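You operate a simulated robot arm through the tools that you are given. There is no shell and no other tool. Be economical: measure what you need, move in short steps, check, and stop when the job is done.

Carry out the task below with a simulated two-armed robot. There is one attempt and no reset: what you move stays moved.

JOB
Lock out: blue carrier's breaker off, red rotary bar off, bolt out, tag on the mat.
Fine: in that order; keep each unit still with your free hand; the blue key throws the bolt; it is the red HOLD tag, standing. Set down upright: red rework tag. Where these are worked on the way, their far stop is far enough and under half their travel is too little: red rotary bar.

It is judged by the outcome, as a careful person would: the job done as asked, and still so three seconds after it is handed in. It fails if anything else is knocked over, pushed out of place, dropped, spilled or broken.

ROBOT AND FRAMES
Two 7-joint arms with two-finger parallel grippers on one trunk, on a base that drives. Base frame: it is fixed to the floor where the robot stands at the start and does not move with it; the origin is under the middle of the robot, x ahead of it, y to its left, z up. Units: m, degrees, N and s.
The left shoulder is at the start at [0.07, 0.163, 1.245], the right one opposite. Places, roughly: black rotary bar [0.5, 1.2, 0.4]; breaker on the green carrier [0.75, 3.75, 0.75]; handle of the green-carrier breaker [0.7, 3.9, 0.8]; handle of the yellow-carrier breaker [0.7, 0.7, 0.9]; lock box with the blue key (22x9x8 cm) [0.5, 0.7, 0.9]; lock box with the orange key (22x9x8 cm) [0.8, 0.4, 0.3]; orange box key [0.8, 0.5, 0.4]; red rework tag [0.5, 1.25, 1]; rotary handle with the black bar [0.5, 1.25, 0.25]; top of the rubber mat [0.5, 0.7, 0.8]. Payload 3.43 kg a hand.
Tool frame (each hand has its own): the origin (TCP) lies between the finger pads and is the grasp point; the fingertips stand 0.034 m ahead of it; z points along the fingers, y is the line along which they close. Largest opening 0.128 m; finger width 0.024, thickness 0.012; the body of the gripper, 0.048 by 0.13 m, starts 0.096 m behind the TCP.
Orientation is that of the tool frame in the base frame, as a unit quaternion [x, y, z, w]. With the fingers straight down and closing along the base's y, the tool's x points along the base's -x, its y along +y and its z along -z.

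CONTROLS
- The arms move only by the tool nudge_tool. It takes "left_motion", "right_motion" or both (then of equal length, played together; a hand with none holds still); each is a list of rows, each an object of numbers (a shift or turn left out is 0, a gripper value left out holds the last): "gripper": the closure in counts, from 0 (fully open) to 255 (shut); "tx", "ty", "tz": the shift along the tool's x, y, z in m; "wx", "wy", "wz": the turn, a rotation vector about the tool's x, y, z in rad. In form: [{"gripper": .., "tx": .., "ty": .., "tz": .., "wx": .., "wy": .., "wz": ..}, ...]. A call has 1 to 12 rows; each row shifts and turns the commanded pose from where the row before left it, along the tool's axes as they then stand. A row lasts 0.2 s, in which the tool goes at most 0.05 m and 8.6 degrees; a call with a longer step from one row to the next is refused whole, and so is a gripper value outside its range. A pose out of reach is approached as far as the arm can. The call stops where the force on the tool passes 90 N (or 10 N more than at its start, if that is more) or the arm is blocked; 0.2 s more then pass. Each finger travels about 0.153 m/s and halts on what it meets, pressing with about 26 N; the grip force reading is that of the motor and also rises with nothing between the fingers. The clock runs only during rows and for 0.2 s after the last one: add rows that do not move to give the fingers time. It gives the time, the measured TCP pose, the force on the tool (base axes), the opening and the grip force at its end, in the units of the frame above (readings bear some noise), with the torque about the TCP (base axes, N m) and any sound that the robot's microphone picked up.
- Cameras (640 x 400 px; columns grow to the right, rows downward): "scene" is now at [0.1274, 0.0351, 1.4636]; the picture's right is [0.43, -0.90, 0.00], its down [-0.60, -0.29, -0.74] and it looks along [0.67, 0.32, -0.67] (base axes); focal length 236 px, centre (320, 200). "left" rides on the left gripper at [0.076, 0.011, -0.16] in its tool frame; the picture's right is [-0.15, 0.99, 0.00], its down [-0.88, -0.13, -0.46] and it looks along [-0.45, -0.07, 0.89] (tool axes); focal length 234 px, centre (320, 200). "right" rides on the right gripper at [0.076, -0.011, -0.16] in its tool frame; the picture's right is [0.15, 0.99, 0.00], its down [-0.88, 0.13, -0.46] and it looks along [-0.45, 0.07, 0.89] (tool axes); focal length 234 px, centre (320, 200). There is no depth. A picture from a camera that has moved, and an enlarged one, comes with that camera's place and axes in the base frame and with its lens.
- camera(camera): a new picture of that camera. It takes no simulated time.
- lift_body(by): slides the trunk up (or, below 0, down) by that many m; the arms and the scene camera ride with it, the base frame stays. It gives what a move gives, with no picture.
- drive_base(legs): drives the robot by 1 to 6 legs, each [ahead, left, turn to the left] in m, m and degrees, along the robot's own axes; the way and the turn of a leg run together, so that a leg with both is an arc; at most 1.5 m and 180 degrees a leg. The arms and the cameras ride along, it lands a little off, and it stops where it bumps. It gives what a move gives.
- aim_head(pan, tilt): turns the head with the scene camera to pan (to the left, within 86 degrees either way) and tilt (down, from -29 to 69), counted from straight ahead of the robot. It gives what a move gives.
- close_up(camera, box): a new picture of the part [left, top, right, bottom] of that camera's present view, enlarged. It takes no simulated time.
- sign_off(): hands the job in; it is judged then, once.

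Go step by step. Nothing tells you exact positions but the pictures and the camera data: compare them with the known pose of the tool, close in by small moves and look again before you grip or let go. The budget is 120 turns and 108 pictures, counting those below and the enlarged ones. Unless the task says otherwise, let go and move clear before handing in, and close with one line.

The tools are called after ">>>" as name(argument=value, ...) on one line, values as JSON. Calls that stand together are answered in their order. nudge_tool: Moves the arms, as the interface text tells. Its arguments: {"type":"object","properties":{"left_motion":{"type":"array"},"right_motion":{"type":"array"}},"required":[]} The other tools are called the same way: lift_body (by) slides the trunk up or down; drive_base (legs) drives the base; aim_head (pan, tilt) turns the head that bears the scene camera; camera (camera) takes a picture; close_up (camera, box) takes an enlarged picture of a part of a camera's view; sign_off () hands the job in.

At the start:

```text
clock: 0.0
left_position: [0.4724, 0.554, 1.2703]
left_tool_rot: [-0.001, 1.0, 0.0, -0.001]
left_ft_force: [-0.5, 0.6, -0.2]
left_moment: [0.03, 0.02, 0.02]
left_finger_gap: 0.128
left_gripper_force: 0.0
right_position: [0.3594, 0.0417, 1.2968]
right_tool_rot: [0.0, 1.0, 0.001, 0.0]
right_ft_force: [0.2, -0.7, 0.1]
right_moment: [-0.02, 0.02, -0.05]
right_finger_gap: 0.1282
right_gripper_force: 0.1
trunk travel left (down, up): [-0.725, 0.215]
robot x, y, heading: [-0.0, -0.0023, -0.0]
head pan, tilt: [25.5, 41.9]
```

scene: 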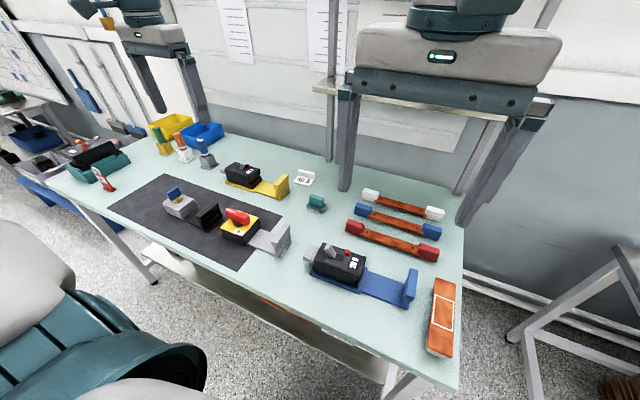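
right: 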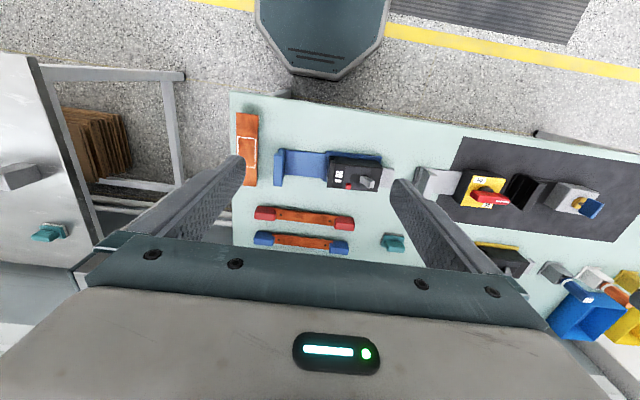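
left: 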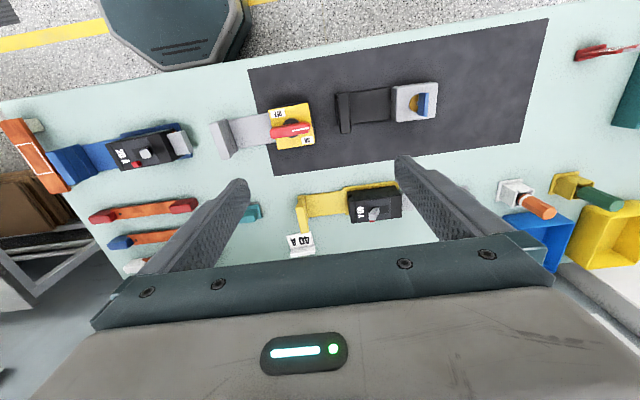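

I see a table at about z = 0.8 with breakers on carriers, a red rotary switch and a blue-key lock box on the mat, and a red tag at far left. I'll enlarge the important parts first.

>>> close_up(camera="scene", box=[150, 170, 310, 270])

>>> close_up(camera="scene", box=[290, 220, 450, 320])

>>> close_up(camera="scene", box=[50, 100, 210, 200])

>>> close_up(camera="left", box=[100, 60, 460, 285])

```text
4.00 times, centred on (230, 220) of scene
camera zoom: at [0.1274, 0.0351, 1.4636], right [0.43, -0.9, 0.0], down [-0.6, -0.29, -0.74], along [0.67, 0.32, -0.67], focal length 944 px, centre (680, 120)
```

zoom: 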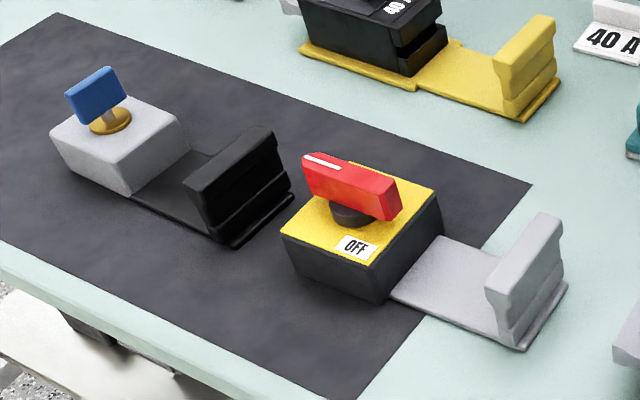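

```text
4.00 times, centred on (370, 270) of scene
camera zoom: at [0.1274, 0.0351, 1.4636], right [0.43, -0.9, 0.0], down [-0.6, -0.29, -0.74], along [0.67, 0.32, -0.67], focal length 944 px, centre (120, -80)
```

zoom: 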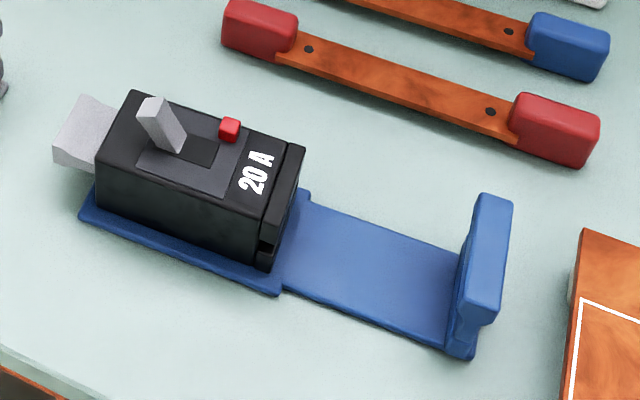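

```text
4.00 times, centred on (130, 150) of scene
camera zoom: at [0.1274, 0.0351, 1.4636], right [0.43, -0.9, 0.0], down [-0.6, -0.29, -0.74], along [0.67, 0.32, -0.67], focal length 944 px, centre (1080, 400)
```

zoom: 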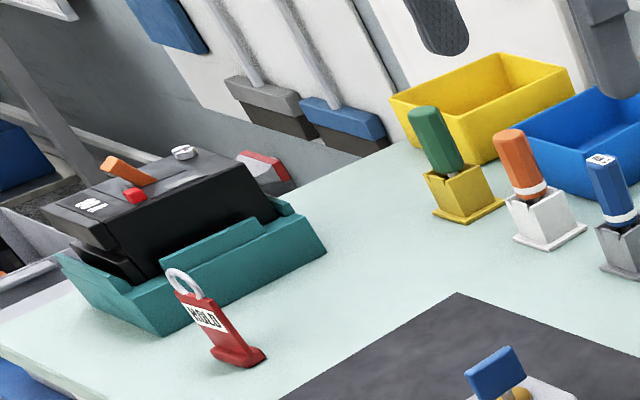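

```text
1.78 times, centred on (280, 172) of left
camera zoom: at [0.3972, 0.565, 1.4299], right [0.15, 0.99, 0.0], down [0.88, -0.13, 0.46], along [0.45, -0.07, -0.89], focal length 416 px, centre (391, 249)
```

zoom: 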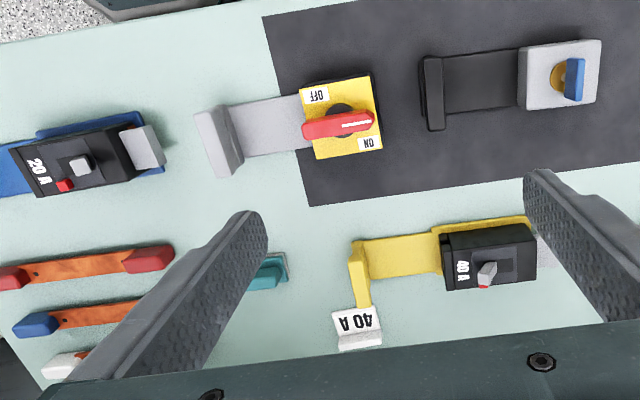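

The red bar points along +y, with its OFF label on the near side. I'll enlarge the right camera's view of the breaker and the left camera's view of the rotary and key.

>>> close_up(camera="right", box=[240, 120, 440, 245])

>>> close_up(camera="left", box=[210, 60, 450, 210])

```text
3.20 times, centred on (340, 182) of right
camera zoom: at [0.2824, 0.0294, 1.4557], right [-0.15, 0.99, 0.0], down [0.88, 0.13, 0.46], along [0.45, 0.07, -0.89], focal length 749 px, centre (256, 256)
```

zoom: 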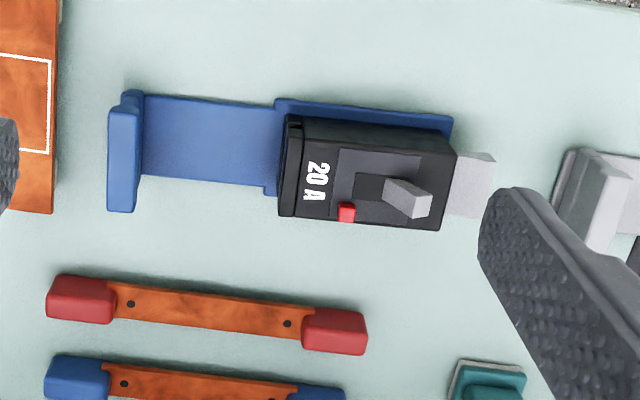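

```text
2.67 times, centred on (330, 135) of left
camera zoom: at [0.3972, 0.565, 1.4299], right [0.15, 0.99, 0.0], down [0.88, -0.13, 0.46], along [0.45, -0.07, -0.89], focal length 624 px, centre (293, 373)
```

zoom: 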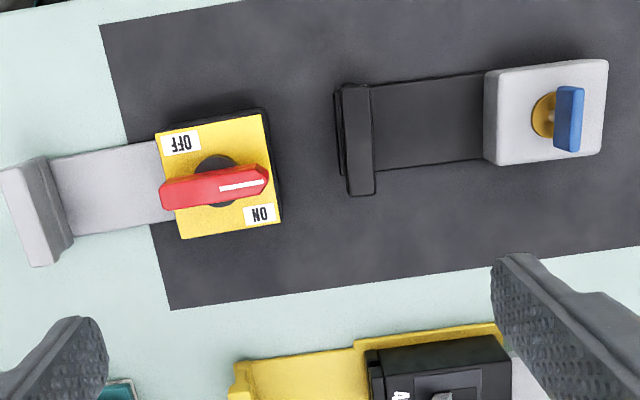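

The breaker lever leans to +y, with its tip at about [0.49, 0.187, 0.92], and the blue upright grip is at about [0.50, −0.044, 0.88]. I'll bring the right hand above the grip and the left hand near the lever.

>>> nudge_tool(right_motion=[{"tx": -0.0175, "ty": -0.01075, "tz": 0.031}, {"tx": -0.0175, "ty": -0.01075, "tz": 0.031}, {"tx": -0.0175, "ty": -0.01075, "tz": 0.031}, {"tx": -0.0175, "ty": -0.01075, "tz": 0.031}, {"tx": -0.0175, "ty": -0.01075, "tz": 0.031}, {"tx": -0.0175, "ty": -0.01075, "tz": 0.031}, {"tx": -0.0175, "ty": -0.01075, "tz": 0.031}, {"tx": -0.0175, "ty": -0.01075, "tz": 0.031}], left_motion=[{"gripper": 255, "tx": 0.004, "ty": -0.03675, "tz": 0.0213}, {"tx": 0.004, "ty": -0.03675, "tz": 0.0213}, {"tx": 0.004, "ty": -0.03675, "tz": 0.0213}, {"tx": 0.004, "ty": -0.03675, "tz": 0.0213}, {"tx": 0.004, "ty": -0.03675, "tz": 0.0213}, {"tx": 0.004, "ty": -0.03675, "tz": 0.0213}, {"tx": 0.004, "ty": -0.03675, "tz": 0.0213}, {"tx": 0.004, "ty": -0.03675, "tz": 0.0213}])

>>> camera(camera="right")

>>> camera(camera="left")

```text
clock: 1.8
left_position: [0.4424, 0.2566, 1.0993]
left_tool_rot: [-0.001, 1.0, 0.0, 0.0]
left_ft_force: [0.0, -0.2, 0.1]
left_moment: [0.04, 0.06, 0.02]
left_finger_gap: 0.0
left_gripper_force: 25.1
right_position: [0.5002, -0.0479, 1.0461]
right_tool_rot: [0.001, 1.0, 0.001, 0.0]
right_ft_force: [0.3, -0.1, 0.3]
right_moment: [0.05, 0.01, 0.0]
right_finger_gap: 0.1277
right_gripper_force: 0.0
trunk travel left (down, up): [-0.725, 0.215]
robot x, y, heading: [-0.0017, 0.0031, 0.4]
head pan, tilt: [25.5, 41.9]
```

```text
98 pictures are left
camera right: at [0.4242, -0.0602, 1.206], right [-0.15, 0.99, 0.0], down [0.88, 0.13, 0.45], along [0.45, 0.07, -0.89], focal length 234 px, centre (320, 200)
```

right: 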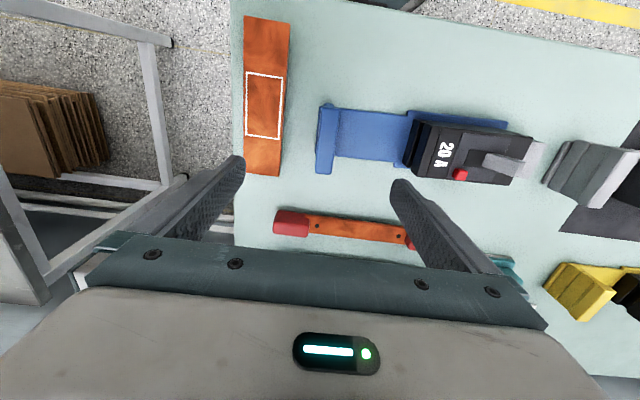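

```text
97 pictures are left
camera left: at [0.3658, 0.2676, 1.2594], right [0.15, 0.99, 0.0], down [0.88, -0.13, 0.46], along [0.45, -0.06, -0.89], focal length 234 px, centre (320, 200)
```

left: 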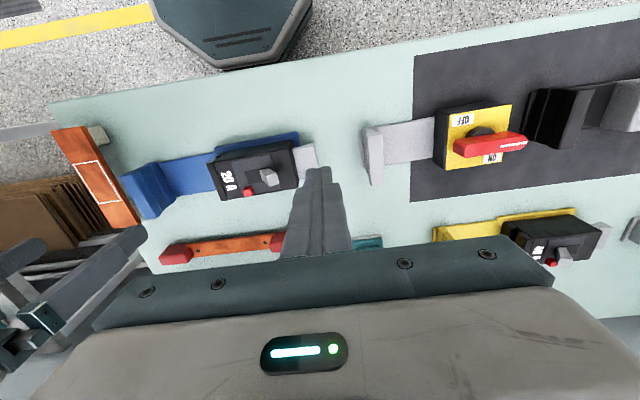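

The blue upright's top centre comes out at about [0.495, −0.041, 0.90] and the lever tip at about [0.486, 0.172, 0.914]. I'll lower the half-open right hand part way and look.

>>> nudge_tool(right_motion=[{"gripper": 125, "tx": 0.0025, "ty": 0.0035, "tz": 0.04}, {"tx": 0.0025, "ty": 0.0035, "tz": 0.04}, {}])

>>> camera(camera="right")

>>> camera(camera="left")

```text
clock: 2.6
left_position: [0.4398, 0.2596, 1.1]
left_tool_rot: [0.0, 1.0, -0.001, 0.0]
left_ft_force: [0.0, 0.0, 0.6]
left_moment: [-0.01, -0.03, -0.01]
left_finger_gap: 0.0
left_gripper_force: 26.5
right_position: [0.4925, -0.0376, 0.9692]
right_tool_rot: [0.0, 1.0, 0.0, 0.0]
right_ft_force: [-0.1, 0.3, -0.5]
right_moment: [-0.02, -0.01, 0.03]
right_finger_gap: 0.0653
right_gripper_force: 0.0
trunk travel left (down, up): [-0.725, 0.215]
robot x, y, heading: [-0.0014, 0.003, 0.0]
head pan, tilt: [25.5, 41.9]
```

```text
96 pictures are left
camera right: at [0.4169, -0.0499, 1.127], right [-0.15, 0.99, 0.0], down [0.88, 0.13, 0.46], along [0.45, 0.07, -0.89], focal length 234 px, centre (320, 200)
```

right: 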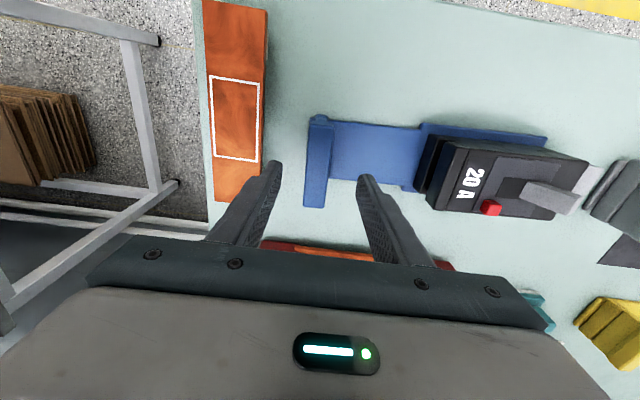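

```text
95 pictures are left
camera left: at [0.3635, 0.2715, 1.2596], right [0.14, 0.99, 0.0], down [0.88, -0.13, 0.46], along [0.45, -0.07, -0.89], focal length 234 px, centre (320, 200)
```

left: 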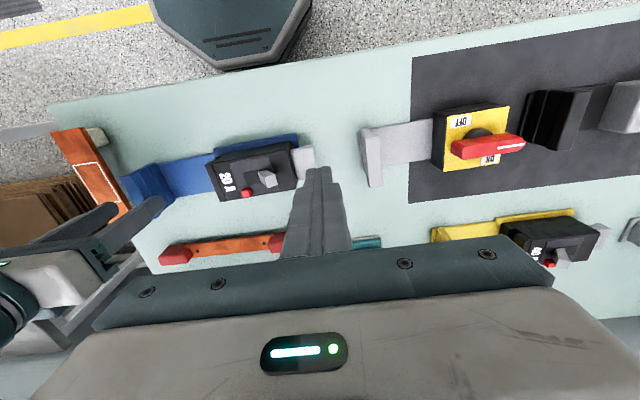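

The right fingers straddle the blue upright well in y and x. I'll lower 6.5 cm and check.

>>> nudge_tool(right_motion=[{"tz": 0.02}, {"tz": 0.02}, {"tz": 0.015}, {"tz": 0.01}])

>>> camera(camera="right")

>>> close_up(camera="scene", box=[290, 200, 450, 300])

```text
clock: 3.6
left_position: [0.4402, 0.2594, 1.1]
left_tool_rot: [-0.001, 1.0, 0.0, 0.0]
left_ft_force: [0.7, 0.0, 0.0]
left_moment: [-0.03, -0.01, -0.04]
left_finger_gap: 0.0
left_gripper_force: 26.2
right_position: [0.4936, -0.0373, 0.9026]
right_tool_rot: [0.0, 1.0, 0.0, 0.0]
right_ft_force: [0.3, 0.6, -0.1]
right_moment: [-0.01, 0.0, 0.0]
right_finger_gap: 0.0653
right_gripper_force: 0.1
trunk travel left (down, up): [-0.725, 0.215]
robot x, y, heading: [-0.0017, -0.0003, 0.1]
head pan, tilt: [25.5, 41.9]
```

```text
94 pictures are left
camera right: at [0.4175, -0.0493, 1.0618], right [-0.15, 0.99, 0.0], down [0.88, 0.13, 0.46], along [0.45, 0.07, -0.89], focal length 234 px, centre (320, 200)
```

right: 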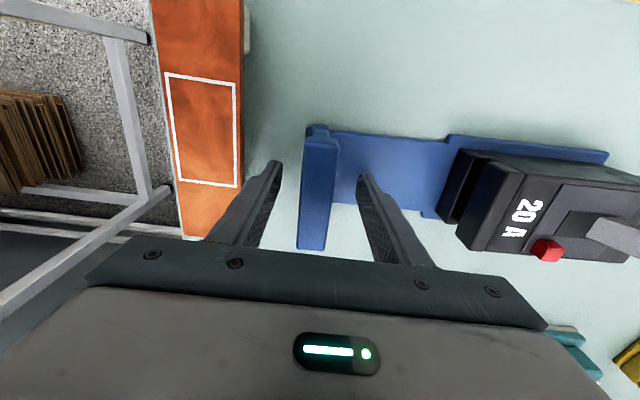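

```text
4.00 times, centred on (370, 250) of scene
camera zoom: at [0.1275, 0.0349, 1.4636], right [0.43, -0.9, 0.0], down [-0.6, -0.29, -0.74], along [0.67, 0.32, -0.67], focal length 944 px, centre (120, 0)
```

zoom: 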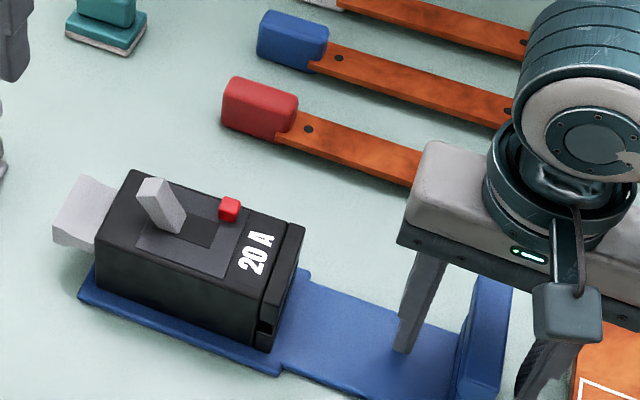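

The upright sits between the pads near TCP height. I'll lower another centimetre and close.

>>> nudge_tool(right_motion=[{"tz": 0.01}, {"gripper": 255}, {}, {}])

>>> camera(camera="right")

```text
clock: 4.6
left_position: [0.4398, 0.2594, 1.0991]
left_tool_rot: [-0.001, 1.0, 0.0, 0.0]
left_ft_force: [0.5, 0.3, -0.3]
left_moment: [-0.03, 0.01, 0.02]
left_finger_gap: 0.0
left_gripper_force: 26.1
right_position: [0.4932, -0.0388, 0.8928]
right_tool_rot: [-0.001, 1.0, 0.0, 0.0]
right_ft_force: [-2.2, -1.9, -0.9]
right_moment: [0.01, -0.18, 0.54]
right_finger_gap: 0.0225
right_gripper_force: 26.0
trunk travel left (down, up): [-0.725, 0.215]
robot x, y, heading: [-0.0007, -0.0005, -0.0]
head pan, tilt: [25.5, 41.9]
```

```text
92 pictures are left
camera right: at [0.4168, -0.0497, 1.0517], right [-0.15, 0.99, 0.0], down [0.88, 0.13, 0.45], along [0.45, 0.07, -0.89], focal length 234 px, centre (320, 200)
```

right: 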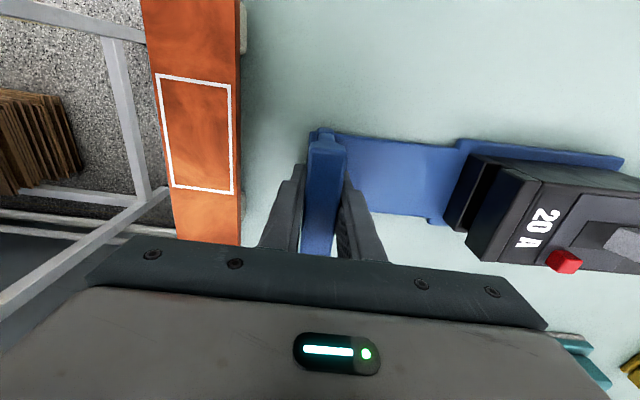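

The right hand holds the blue carrier firmly. Now I'll bring the closed left hand beside the lever on the +y side, and look.

>>> nudge_tool(left_motion=[{"tx": -0.014, "ty": -0.008, "tz": 0.035}, {"tx": -0.014, "ty": -0.008, "tz": 0.035}, {"tx": -0.014, "ty": -0.008, "tz": 0.03}])

>>> camera(camera="left")

>>> close_up(camera="scene", box=[270, 180, 430, 280])

```text
clock: 5.4
left_position: [0.4848, 0.2357, 0.9992]
left_tool_rot: [-0.001, 1.0, 0.0, 0.0]
left_ft_force: [0.2, -0.1, 0.5]
left_moment: [-0.01, -0.04, 0.01]
left_finger_gap: 0.0002
left_gripper_force: 26.2
right_position: [0.4944, -0.0373, 0.893]
right_tool_rot: [0.0, 1.0, 0.002, 0.0]
right_ft_force: [-1.9, 0.8, 0.3]
right_moment: [-0.13, -0.23, 0.44]
right_finger_gap: 0.0224
right_gripper_force: 26.1
trunk travel left (down, up): [-0.725, 0.215]
robot x, y, heading: [-0.002, 0.0008, -0.0]
head pan, tilt: [25.5, 41.9]
```

```text
91 pictures are left
camera left: at [0.4088, 0.2473, 1.1591], right [0.14, 0.99, 0.0], down [0.88, -0.13, 0.46], along [0.45, -0.07, -0.89], focal length 234 px, centre (320, 200)
```

left: 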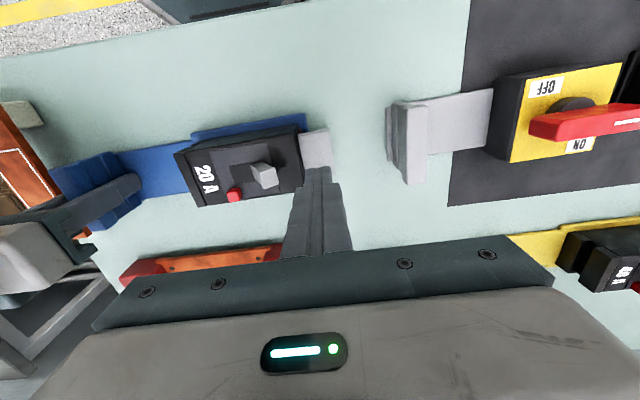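

```text
4.00 times, centred on (350, 230) of scene
camera zoom: at [0.1286, 0.0349, 1.4635], right [0.43, -0.9, 0.0], down [-0.6, -0.29, -0.74], along [0.67, 0.32, -0.67], focal length 944 px, centre (200, 80)
```

zoom: 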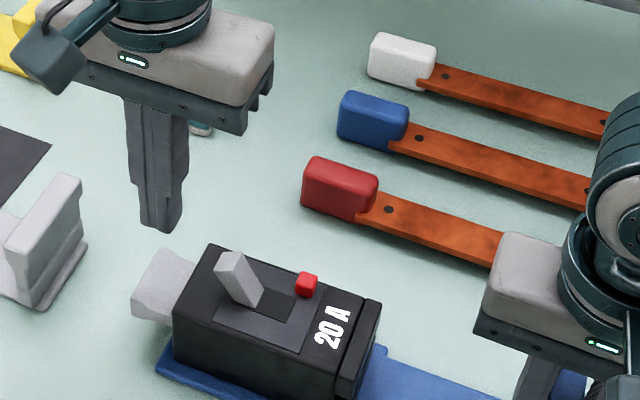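

The lever tip is at about [0.484, 0.183, 0.95] and the red button at [0.51, 0.136, 0.92]. I'll lower the left fingertips to z ≈ 0.932 beside the lever and push it toward −y.

>>> nudge_tool(left_motion=[{"tx": 0.002, "tz": 0.018}, {"tx": 0.002, "tz": 0.016}, {"ty": -0.012}, {"ty": -0.012}, {"ty": -0.01}, {"ty": -0.01}])

>>> close_up(camera="scene", box=[270, 180, 430, 280])

>>> close_up(camera="left", box=[160, 100, 400, 250])

```text
clock: 6.8
left_position: [0.4797, 0.1898, 0.9668]
left_tool_rot: [-0.001, 1.0, 0.0, 0.0]
left_ft_force: [0.2, 5.6, 5.6]
left_moment: [0.02, 0.0, 0.05]
left_finger_gap: 0.0001
left_gripper_force: 26.1
right_position: [0.4924, -0.0388, 0.8924]
right_tool_rot: [0.0, 1.0, 0.001, 0.0]
right_ft_force: [-3.2, -6.7, -0.5]
right_moment: [0.06, -0.28, 0.59]
right_finger_gap: 0.0218
right_gripper_force: 26.3
trunk travel left (down, up): [-0.725, 0.215]
robot x, y, heading: [0.0014, -0.0009, 0.0]
head pan, tilt: [25.5, 41.9]
```

```text
4.00 times, centred on (350, 230) of scene
camera zoom: at [0.1275, 0.0337, 1.4636], right [0.43, -0.9, 0.0], down [-0.6, -0.29, -0.74], along [0.67, 0.32, -0.67], focal length 944 px, centre (200, 80)
```

zoom: 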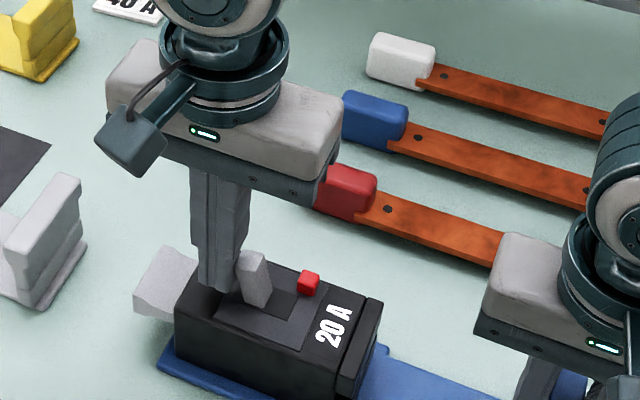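

```text
2.67 times, centred on (280, 175) of left
camera zoom: at [0.4042, 0.2016, 1.1261], right [0.15, 0.99, 0.0], down [0.88, -0.13, 0.46], along [0.45, -0.07, -0.89], focal length 624 px, centre (427, 267)
```

zoom: 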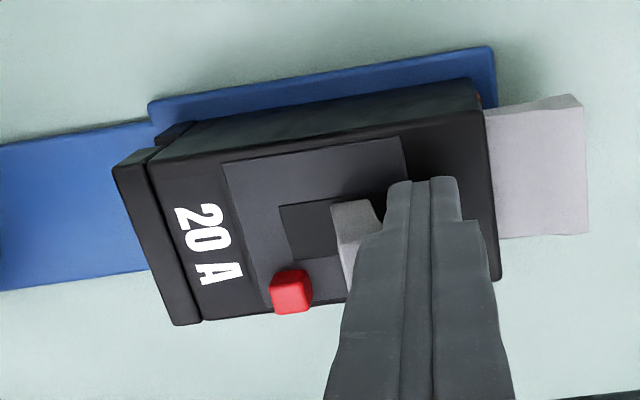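

The finger is on the lever and it has started moving. I'll keep pushing.

>>> nudge_tool(left_motion=[{"ty": -0.01}, {"ty": -0.01}, {"ty": -0.008}, {"ty": -0.006}])

>>> close_up(camera="scene", box=[270, 180, 430, 280])

>>> close_up(camera="left", box=[160, 100, 400, 250])

```text
clock: 7.8
left_position: [0.4784, 0.1652, 0.9701]
left_tool_rot: [0.0, 1.0, -0.001, -0.001]
left_ft_force: [0.6, 0.1, -0.9]
left_moment: [0.03, 0.02, 0.03]
left_finger_gap: 0.0
left_gripper_force: 26.1
left hand out of reach, approached as far as the arm can: row 3, 4
right_position: [0.4928, -0.0372, 0.8936]
right_tool_rot: [-0.001, 1.0, 0.001, 0.001]
right_ft_force: [-1.1, 1.0, 0.4]
right_moment: [0.07, -0.11, 0.36]
right_finger_gap: 0.0217
right_gripper_force: 26.2
trunk travel left (down, up): [-0.725, 0.215]
robot x, y, heading: [-0.0, -0.0001, -0.0]
head pan, tilt: [25.5, 41.9]
```

```text
4.00 times, centred on (350, 230) of scene
camera zoom: at [0.1276, 0.035, 1.4635], right [0.43, -0.9, 0.0], down [-0.6, -0.29, -0.74], along [0.67, 0.32, -0.67], focal length 944 px, centre (200, 80)
```

zoom: 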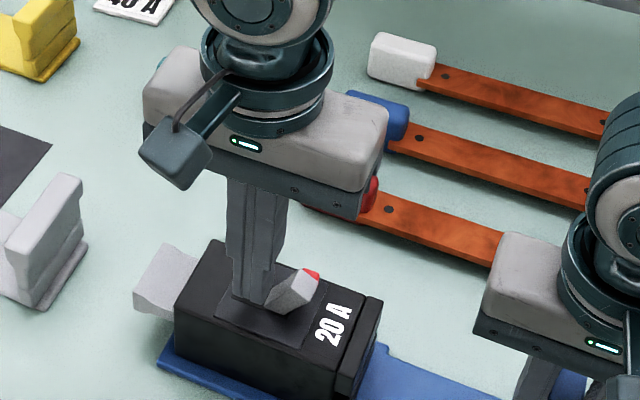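

```text
2.67 times, centred on (280, 175) of left
camera zoom: at [0.4026, 0.1776, 1.1304], right [0.14, 0.99, 0.0], down [0.88, -0.13, 0.46], along [0.45, -0.07, -0.89], focal length 624 px, centre (427, 267)
```

zoom: 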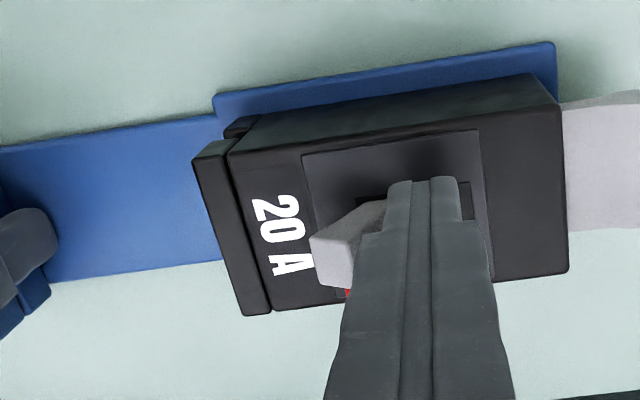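

The lever has snapped over to the label side and there is no more force. I'll back the left hand off and check.

>>> nudge_tool(left_motion=[{"ty": 0.02, "tz": -0.01}, {"ty": 0.03, "tz": -0.03}, {"ty": 0.03, "tz": -0.035}])

>>> close_up(camera="scene", box=[270, 180, 430, 280])

>>> close_up(camera="left", box=[160, 100, 400, 250])

```text
clock: 8.6
left_position: [0.4782, 0.245, 1.0447]
left_tool_rot: [0.0, 1.0, -0.001, 0.001]
left_ft_force: [-0.1, -0.4, 0.3]
left_moment: [0.01, -0.05, -0.01]
left_finger_gap: 0.0001
left_gripper_force: 26.4
right_position: [0.4934, -0.0374, 0.8937]
right_tool_rot: [0.001, 1.0, 0.0, 0.0]
right_ft_force: [0.5, 1.1, -0.3]
right_moment: [0.04, 0.27, 0.06]
right_finger_gap: 0.0219
right_gripper_force: 26.3
trunk travel left (down, up): [-0.725, 0.215]
robot x, y, heading: [0.0024, -0.0028, -0.1]
head pan, tilt: [25.5, 41.9]
```

```text
4.00 times, centred on (350, 230) of scene
camera zoom: at [0.126, 0.0358, 1.4636], right [0.43, -0.9, 0.0], down [-0.6, -0.29, -0.74], along [0.67, 0.32, -0.67], focal length 944 px, centre (200, 80)
```

zoom: 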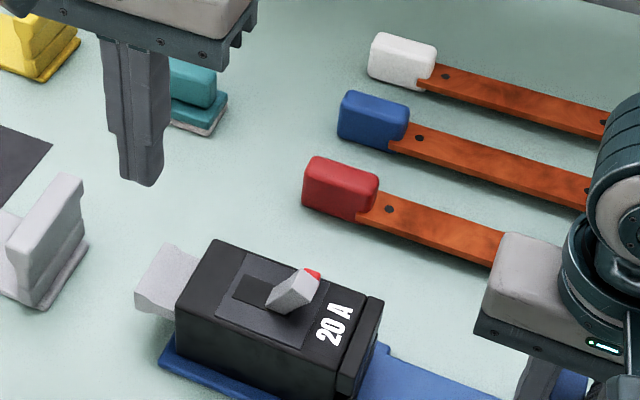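

```text
2.67 times, centred on (280, 175) of left
camera zoom: at [0.4022, 0.2578, 1.206], right [0.15, 0.99, 0.0], down [0.88, -0.13, 0.46], along [0.45, -0.07, -0.89], focal length 624 px, centre (427, 267)
```

zoom: 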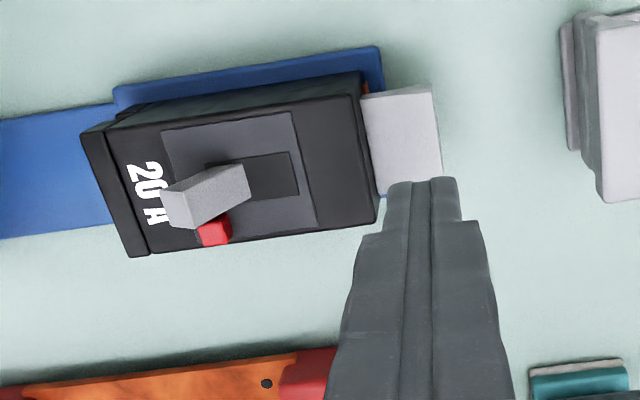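

The lever is fully over, so the breaker is off. I'll release the blue carrier and raise the right hand.

>>> nudge_tool(right_motion=[{"gripper": 125}, {}, {"tz": -0.04}, {"tz": -0.045}, {"tz": -0.045}, {"tz": -0.045}], left_motion=[{}, {}, {"ty": 0.01}, {"ty": 0.01}, {"ty": 0.01, "tz": -0.02}, {"ty": 0.01, "tz": -0.02}])

>>> drive_base(legs=[[0.0, 0.38, 0.0], [0.06, 0.0, 0.0]])

>>> camera(camera="scene")

>>> camera(camera="right")

>>> camera(camera="left")

```text
clock: 10.0
left_position: [0.4773, 0.2859, 1.0856]
left_tool_rot: [-0.001, 1.0, 0.0, 0.0]
left_ft_force: [-0.7, -0.3, -0.9]
left_moment: [0.0, 0.03, -0.02]
left_finger_gap: 0.0003
left_gripper_force: 26.4
right_position: [0.4918, -0.0382, 1.0692]
right_tool_rot: [0.0, 1.0, 0.0, 0.0]
right_ft_force: [-0.5, 0.6, 0.8]
right_moment: [-0.01, -0.01, 0.0]
right_finger_gap: 0.0653
right_gripper_force: 0.2
trunk travel left (down, up): [-0.725, 0.215]
robot x, y, heading: [-0.0009, 0.0019, 0.1]
head pan, tilt: [25.5, 41.9]
```

```text
clock: 13.0
left_position: [0.5386, 0.6613, 1.087]
left_tool_rot: [0.002, 1.0, 0.0, 0.002]
left_ft_force: [-0.1, 0.8, 0.2]
left_moment: [0.0, -0.04, 0.01]
left_finger_gap: 0.0001
left_gripper_force: 25.8
right_position: [0.5519, 0.3379, 1.0713]
right_tool_rot: [0.002, 1.0, 0.001, 0.001]
right_ft_force: [-0.3, -0.5, -0.1]
right_moment: [0.0, -0.01, 0.02]
right_finger_gap: 0.0654
right_gripper_force: 0.1
trunk travel left (down, up): [-0.725, 0.215]
robot x, y, heading: [0.0618, 0.3814, -0.4]
head pan, tilt: [25.5, 41.9]
```

```text
83 pictures are left
camera scene: at [0.1851, 0.4125, 1.464], right [0.43, -0.9, 0.0], down [-0.6, -0.29, -0.75], along [0.67, 0.32, -0.67], focal length 236 px, centre (320, 200)
```

scene: 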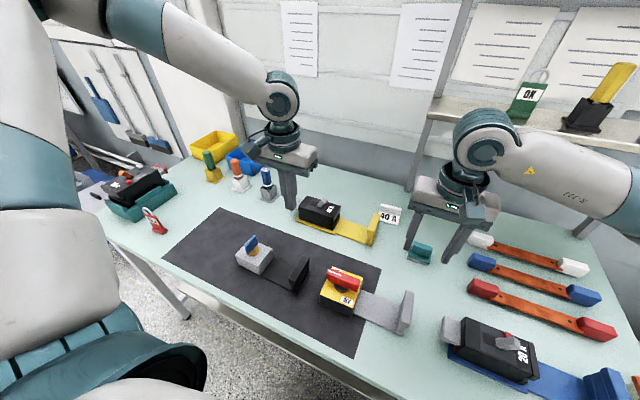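

```text
82 pictures are left
camera right: at [0.4752, 0.3264, 1.2291], right [-0.14, 0.99, 0.0], down [0.88, 0.13, 0.46], along [0.45, 0.07, -0.89], focal length 234 px, centre (320, 200)
```

right: 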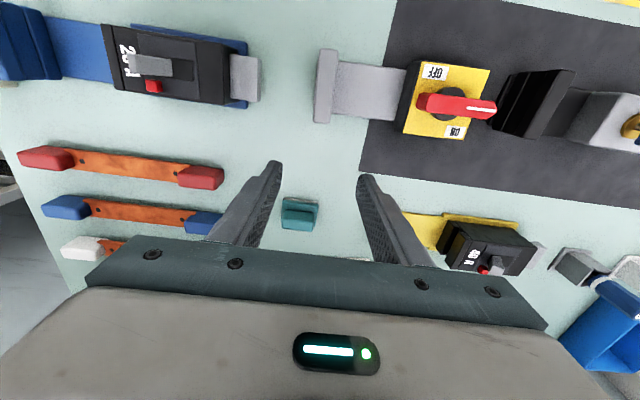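

```text
81 pictures are left
camera left: at [0.462, 0.6728, 1.2464], right [0.15, 0.99, 0.0], down [0.88, -0.13, 0.46], along [0.45, -0.07, -0.89], focal length 234 px, centre (320, 200)
```

left: 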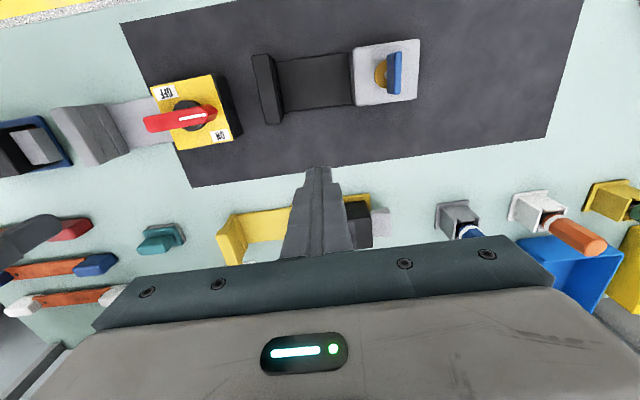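

Now the gray upright of the red rotary is at about [0.483, 0.337]. I'll move the right hand over it, part way down.

>>> nudge_tool(right_motion=[{"tx": 0.035, "tz": 0.02}, {"tx": 0.034, "tz": 0.035}, {"tz": 0.045}])

>>> camera(camera="right")

>>> close_up(camera="scene", box=[300, 240, 460, 340])

```text
clock: 13.8
left_position: [0.5433, 0.6608, 1.086]
left_tool_rot: [0.002, 1.0, 0.001, -0.001]
left_ft_force: [-0.1, -0.2, 0.2]
left_moment: [0.0, 0.03, 0.0]
left_finger_gap: 0.0
left_gripper_force: 26.2
right_position: [0.4868, 0.3383, 0.9679]
right_tool_rot: [0.002, 1.0, 0.001, -0.001]
right_ft_force: [1.1, -1.1, -0.6]
right_moment: [0.01, 0.04, 0.0]
right_finger_gap: 0.0655
right_gripper_force: 0.2
trunk travel left (down, up): [-0.725, 0.215]
robot x, y, heading: [0.063, 0.3793, -0.2]
head pan, tilt: [25.5, 41.9]
```

```text
80 pictures are left
camera right: at [0.4103, 0.3267, 1.1273], right [-0.14, 0.99, 0.0], down [0.88, 0.13, 0.45], along [0.45, 0.07, -0.89], focal length 234 px, centre (320, 200)
```

right: 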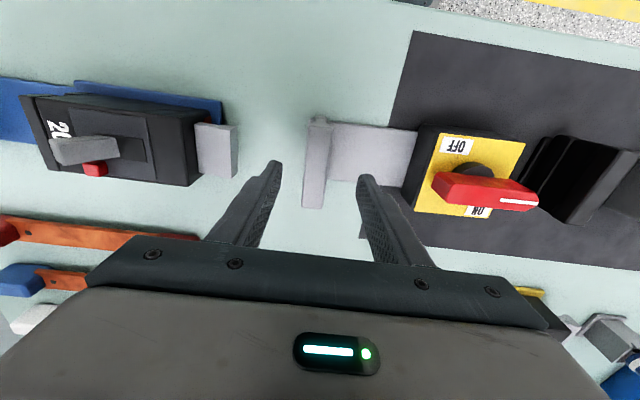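

```text
4.00 times, centred on (380, 290) of scene
camera zoom: at [0.1909, 0.4121, 1.4634], right [0.43, -0.9, 0.0], down [-0.61, -0.28, -0.74], along [0.67, 0.32, -0.67], focal length 944 px, centre (80, -160)
```

zoom: 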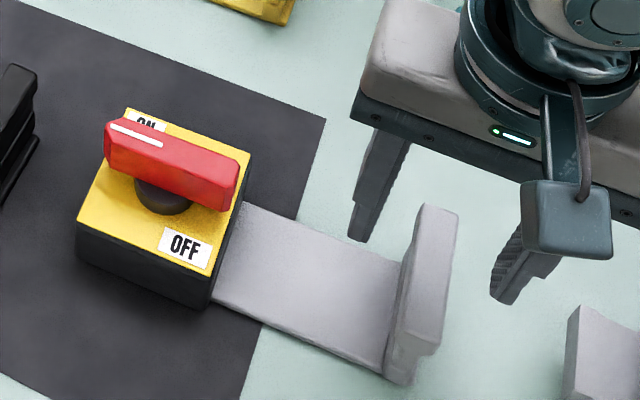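

The alignment matches the earlier successful grip. I'll lower 7.5 cm and close on the gray upright.

>>> nudge_tool(right_motion=[{"tz": 0.02}, {"tz": 0.02}, {"tz": 0.02}, {"tz": 0.015}, {"gripper": 255}, {}, {}])

>>> camera(camera="right")

>>> close_up(camera="left", box=[20, 20, 260, 170])

```text
clock: 15.4
left_position: [0.5407, 0.6614, 1.0839]
left_tool_rot: [0.002, 1.0, 0.0, 0.0]
left_ft_force: [1.0, -0.1, -0.7]
left_moment: [-0.01, -0.06, -0.01]
left_finger_gap: 0.0001
left_gripper_force: 25.9
right_position: [0.485, 0.339, 0.8941]
right_tool_rot: [0.002, 1.0, 0.001, 0.001]
right_ft_force: [-1.2, -0.6, 0.2]
right_moment: [-0.09, 0.04, 0.24]
right_finger_gap: 0.0216
right_gripper_force: 26.3
trunk travel left (down, up): [-0.725, 0.215]
robot x, y, heading: [0.0606, 0.3779, -0.2]
head pan, tilt: [25.5, 41.9]
```

```text
78 pictures are left
camera right: at [0.4091, 0.3274, 1.053], right [-0.14, 0.99, 0.0], down [0.88, 0.13, 0.46], along [0.45, 0.07, -0.89], focal length 234 px, centre (320, 200)
```

right: 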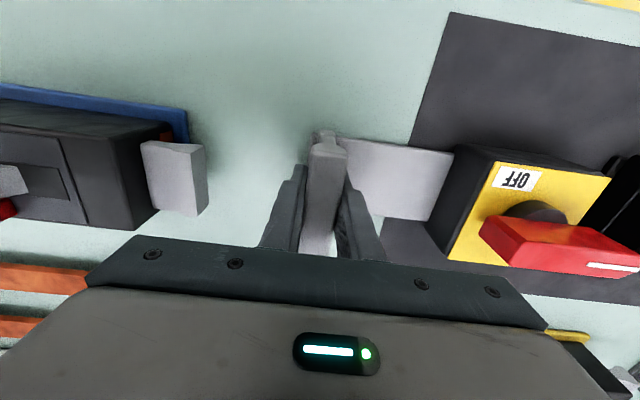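

```text
2.67 times, centred on (140, 95) of left
camera zoom: at [0.4648, 0.673, 1.2452], right [0.15, 0.99, 0.0], down [0.88, -0.13, 0.46], along [0.45, -0.07, -0.89], focal length 624 px, centre (800, 480)
```

zoom: 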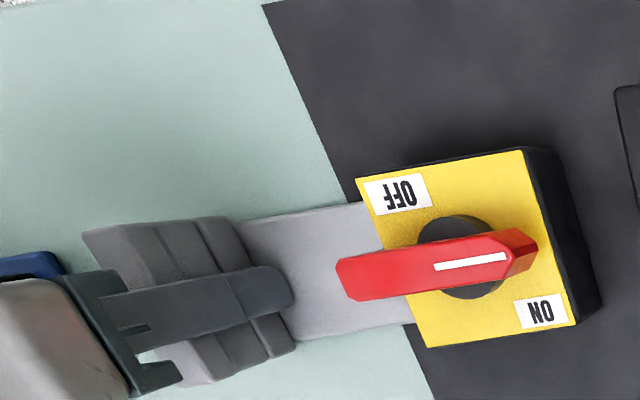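

The gray carrier is held, and the red bar's top centre triangulates to [0.481, 0.490, 0.931], lying along y. I'll turn the left hand −90° in yaw so it closes along x, and open it.

>>> nudge_tool(left_motion=[{"gripper": 125, "wz": 0.1428}, {"wz": 0.1428}, {"wz": 0.1428}, {"wz": 0.1428}, {"wz": 0.1428}, {"wz": 0.1428}, {"wz": 0.1428}, {"wz": 0.1428}, {"wz": 0.1428}, {"wz": 0.1428}, {"wz": 0.1428}])

```text
clock: 17.8
left_position: [0.5409, 0.6609, 1.0845]
left_tool_rot: [0.709, 0.705, 0.0, 0.001]
left_ft_force: [-0.5, 0.3, 0.1]
left_moment: [0.0, -0.01, 0.0]
left_finger_gap: 0.0656
left_gripper_force: 0.0
right_position: [0.4857, 0.3381, 0.8942]
right_tool_rot: [0.001, 1.0, 0.001, 0.0]
right_ft_force: [-1.1, -0.1, 0.9]
right_moment: [-0.1, 0.04, 0.25]
right_finger_gap: 0.0217
right_gripper_force: 26.2
trunk travel left (down, up): [-0.725, 0.215]
robot x, y, heading: [0.0597, 0.3778, 0.0]
head pan, tilt: [25.5, 41.9]
```

Rotated as intended. Now I'll go above the bar at z = 1.01.

>>> nudge_tool(left_motion=[{"ty": -0.012, "tx": -0.0342, "tz": 0.015}, {"ty": -0.012, "tx": -0.0342, "tz": 0.015}, {"ty": -0.012, "tx": -0.0342, "tz": 0.015}, {"ty": -0.012, "tx": -0.0342, "tz": 0.015}, {"ty": -0.012, "tx": -0.0342, "tz": 0.015}, {}])

>>> camera(camera="left")

>>> close_up(camera="scene", box=[270, 190, 470, 315])

```text
clock: 19.2
left_position: [0.4801, 0.5128, 1.0195]
left_tool_rot: [0.707, 0.707, -0.001, 0.001]
left_ft_force: [-0.2, 0.4, -0.1]
left_moment: [0.01, -0.02, -0.02]
left_finger_gap: 0.0654
left_gripper_force: 0.2
left hand out of reach, approached as far as the arm can: row 5
right_position: [0.486, 0.3381, 0.8953]
right_tool_rot: [0.002, 1.0, 0.002, 0.0]
right_ft_force: [-0.6, -0.2, -0.4]
right_moment: [0.14, -0.16, 0.18]
right_finger_gap: 0.0217
right_gripper_force: 25.6
trunk travel left (down, up): [-0.725, 0.215]
robot x, y, heading: [0.0584, 0.3756, -0.2]
head pan, tilt: [25.5, 41.9]
```

```text
76 pictures are left
camera left: at [0.4909, 0.5893, 1.1785], right [0.99, -0.15, 0.0], down [-0.13, -0.88, 0.46], along [-0.07, -0.45, -0.89], focal length 234 px, centre (320, 200)
```

left: 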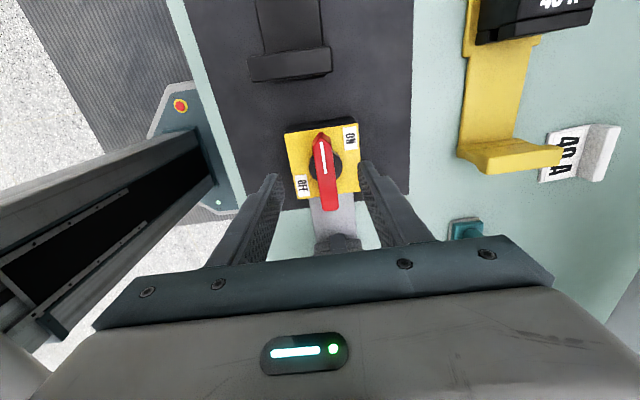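

```text
3.20 times, centred on (370, 252) of scene
camera zoom: at [0.1888, 0.4126, 1.4635], right [0.43, -0.9, 0.0], down [-0.6, -0.29, -0.74], along [0.67, 0.32, -0.67], focal length 755 px, centre (160, 32)
```

zoom: 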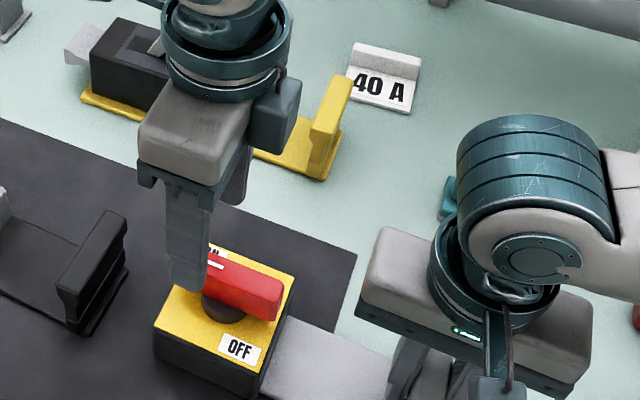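

The left arm stops at y ≈ 0.513 in this yaw. It is better to straddle the bar's +y half at y ≈ 0.525 and sweep an arc, so I'll adjust toward that first.

>>> nudge_tool(left_motion=[{"tx": 0.035}, {"tz": 0.02}, {}])

>>> camera(camera="left")

```text
clock: 20.0
left_position: [0.4803, 0.5472, 0.9977]
left_tool_rot: [0.708, 0.706, 0.001, 0.001]
left_ft_force: [0.0, -0.1, 0.1]
left_moment: [0.0, -0.02, 0.02]
left_finger_gap: 0.0654
left_gripper_force: 0.0
right_position: [0.4852, 0.3387, 0.8946]
right_tool_rot: [0.002, 1.0, 0.0, 0.0]
right_ft_force: [1.9, -2.0, -0.3]
right_moment: [0.32, 0.26, -0.1]
right_finger_gap: 0.0216
right_gripper_force: 26.0
trunk travel left (down, up): [-0.725, 0.215]
robot x, y, heading: [0.0631, 0.3801, -0.1]
head pan, tilt: [25.5, 41.9]
```

```text
74 pictures are left
camera left: at [0.4916, 0.6238, 1.1588], right [0.99, -0.15, 0.0], down [-0.13, -0.88, 0.46], along [-0.07, -0.45, -0.89], focal length 234 px, centre (320, 200)
```

left: 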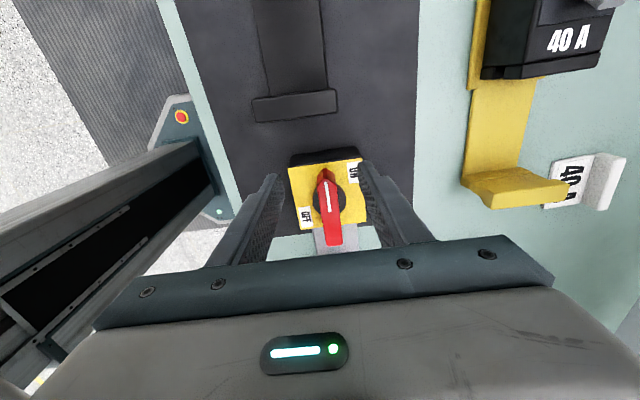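

The bar spans y 0.446–0.542 at x ≈ 0.482, and its centre is about 0.493. I'll lower astride its +y half with a 43 mm gap.

>>> nudge_tool(left_motion=[{"gripper": 165, "tx": -0.011, "ty": 0.002}, {"tx": -0.011, "tz": 0.01}, {"tz": 0.02}, {"tz": 0.012}, {"tz": 0.012}, {}])

>>> camera(camera="left")

>>> close_up(camera="scene", box=[270, 210, 430, 310])

```text
clock: 21.4
left_position: [0.4833, 0.5442, 0.9559]
left_tool_rot: [0.707, 0.707, -0.002, 0.001]
left_ft_force: [-0.8, 0.4, -1.2]
left_moment: [0.0, 0.04, 0.0]
left_finger_gap: 0.0453
left_gripper_force: 0.1
left hand out of reach, approached as far as the arm can: row 3, 4, 5
right_position: [0.4837, 0.3393, 0.8942]
right_tool_rot: [0.003, 1.0, 0.002, 0.0]
right_ft_force: [-0.5, 0.0, -0.5]
right_moment: [-0.09, -0.12, 0.06]
right_finger_gap: 0.0219
right_gripper_force: 26.1
trunk travel left (down, up): [-0.725, 0.215]
robot x, y, heading: [0.0607, 0.376, 0.2]
head pan, tilt: [25.5, 41.9]
```

```text
73 pictures are left
camera left: at [0.4942, 0.621, 1.1167], right [0.99, -0.15, 0.0], down [-0.13, -0.88, 0.46], along [-0.07, -0.45, -0.89], focal length 234 px, centre (320, 200)
```

left: 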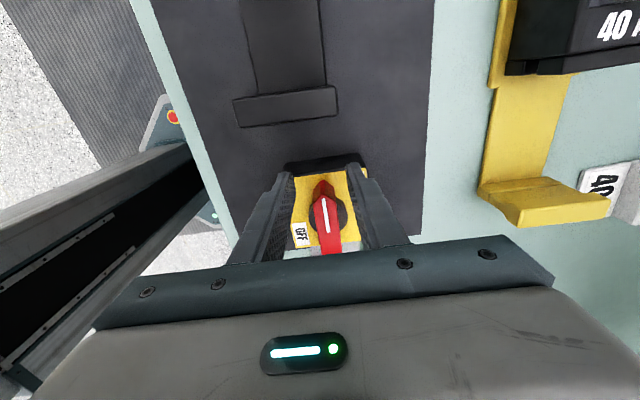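

```text
4.00 times, centred on (350, 260) of scene
camera zoom: at [0.1886, 0.4126, 1.4635], right [0.43, -0.9, 0.0], down [-0.6, -0.29, -0.74], along [0.67, 0.32, -0.67], focal length 944 px, centre (200, -40)
```

zoom: 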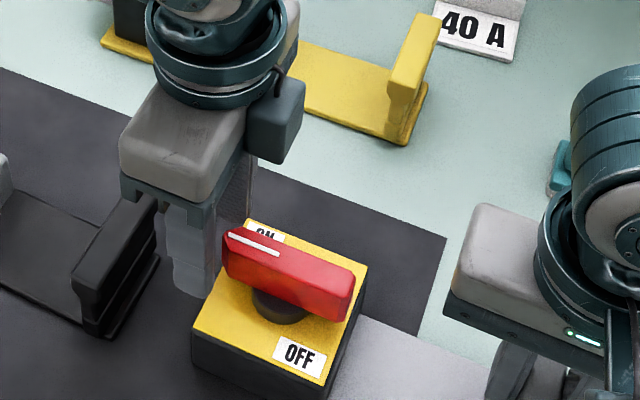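

In this yaw the left arm cannot come far enough in. I'll back up, return the hand to neutral yaw with closed fingers, and push the bar's end instead.

>>> nudge_tool(left_motion=[{"tz": -0.045, "gripper": 255}, {"wz": -0.1428}, {"wz": -0.1428}, {"wz": -0.1428}, {"wz": -0.1428}, {"wz": -0.1428}, {"wz": -0.1428}, {"wz": -0.1428}, {"wz": -0.1428}, {"wz": -0.1428}, {"wz": -0.1428}, {"wz": -0.1428}])

>>> nudge_tool(left_motion=[{"tx": -0.034, "ty": -0.014}, {"tz": 0.03}, {}])

>>> camera(camera="left")

>>> close_up(camera="scene", box=[270, 210, 430, 310])

```text
clock: 24.0
left_position: [0.4841, 0.5442, 1.0009]
left_tool_rot: [0.0, 1.0, 0.0, 0.001]
left_ft_force: [0.0, -0.7, 0.5]
left_moment: [-0.01, -0.02, 0.01]
left_finger_gap: 0.0
left_gripper_force: 25.7
right_position: [0.4856, 0.3401, 0.8936]
right_tool_rot: [0.001, 1.0, 0.001, -0.001]
right_ft_force: [-0.7, 1.8, -2.8]
right_moment: [-0.13, -0.11, 0.04]
right_finger_gap: 0.0218
right_gripper_force: 25.8
trunk travel left (down, up): [-0.725, 0.215]
robot x, y, heading: [0.0631, 0.3763, 0.0]
head pan, tilt: [25.5, 41.9]
```

```text
clock: 24.8
left_position: [0.5171, 0.5354, 0.9742]
left_tool_rot: [0.002, 1.0, -0.002, 0.002]
left_ft_force: [-0.4, -0.1, -0.3]
left_moment: [0.02, 0.03, 0.03]
left_finger_gap: 0.0
left_gripper_force: 26.4
left hand out of reach, approached as far as the arm can: row 2
right_position: [0.4857, 0.3394, 0.8932]
right_tool_rot: [0.002, 1.0, 0.001, 0.0]
right_ft_force: [-0.2, 0.7, -2.3]
right_moment: [-0.04, -0.13, 0.15]
right_finger_gap: 0.0217
right_gripper_force: 25.8
trunk travel left (down, up): [-0.725, 0.215]
robot x, y, heading: [0.0635, 0.3785, -0.2]
head pan, tilt: [25.5, 41.9]
```

```text
71 pictures are left
camera left: at [0.4402, 0.5478, 1.1346], right [0.15, 0.99, 0.0], down [0.88, -0.13, 0.46], along [0.45, -0.07, -0.89], focal length 234 px, centre (320, 200)
```

left: 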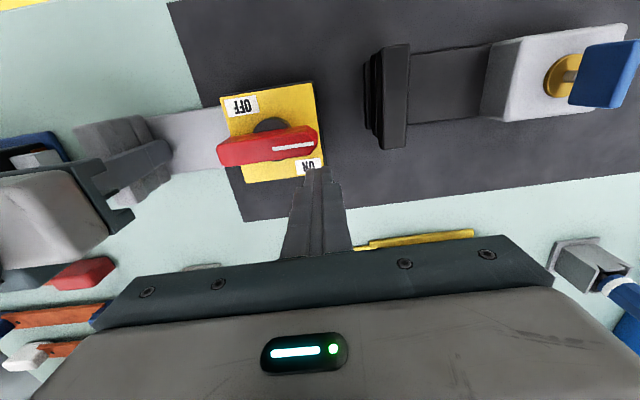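

```text
4.00 times, centred on (350, 260) of scene
camera zoom: at [0.1886, 0.4126, 1.4635], right [0.43, -0.9, 0.0], down [-0.6, -0.29, -0.74], along [0.67, 0.32, -0.67], focal length 944 px, centre (200, -40)
```

zoom: 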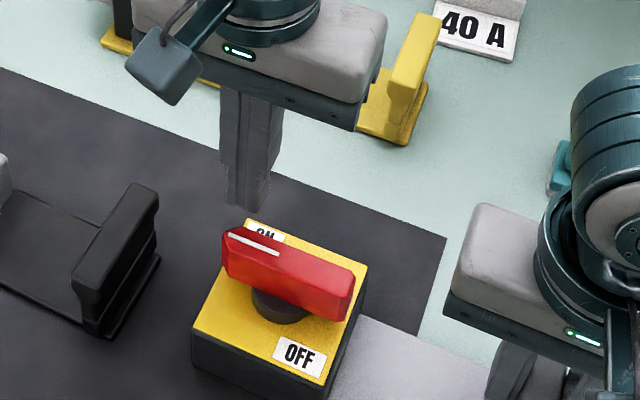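

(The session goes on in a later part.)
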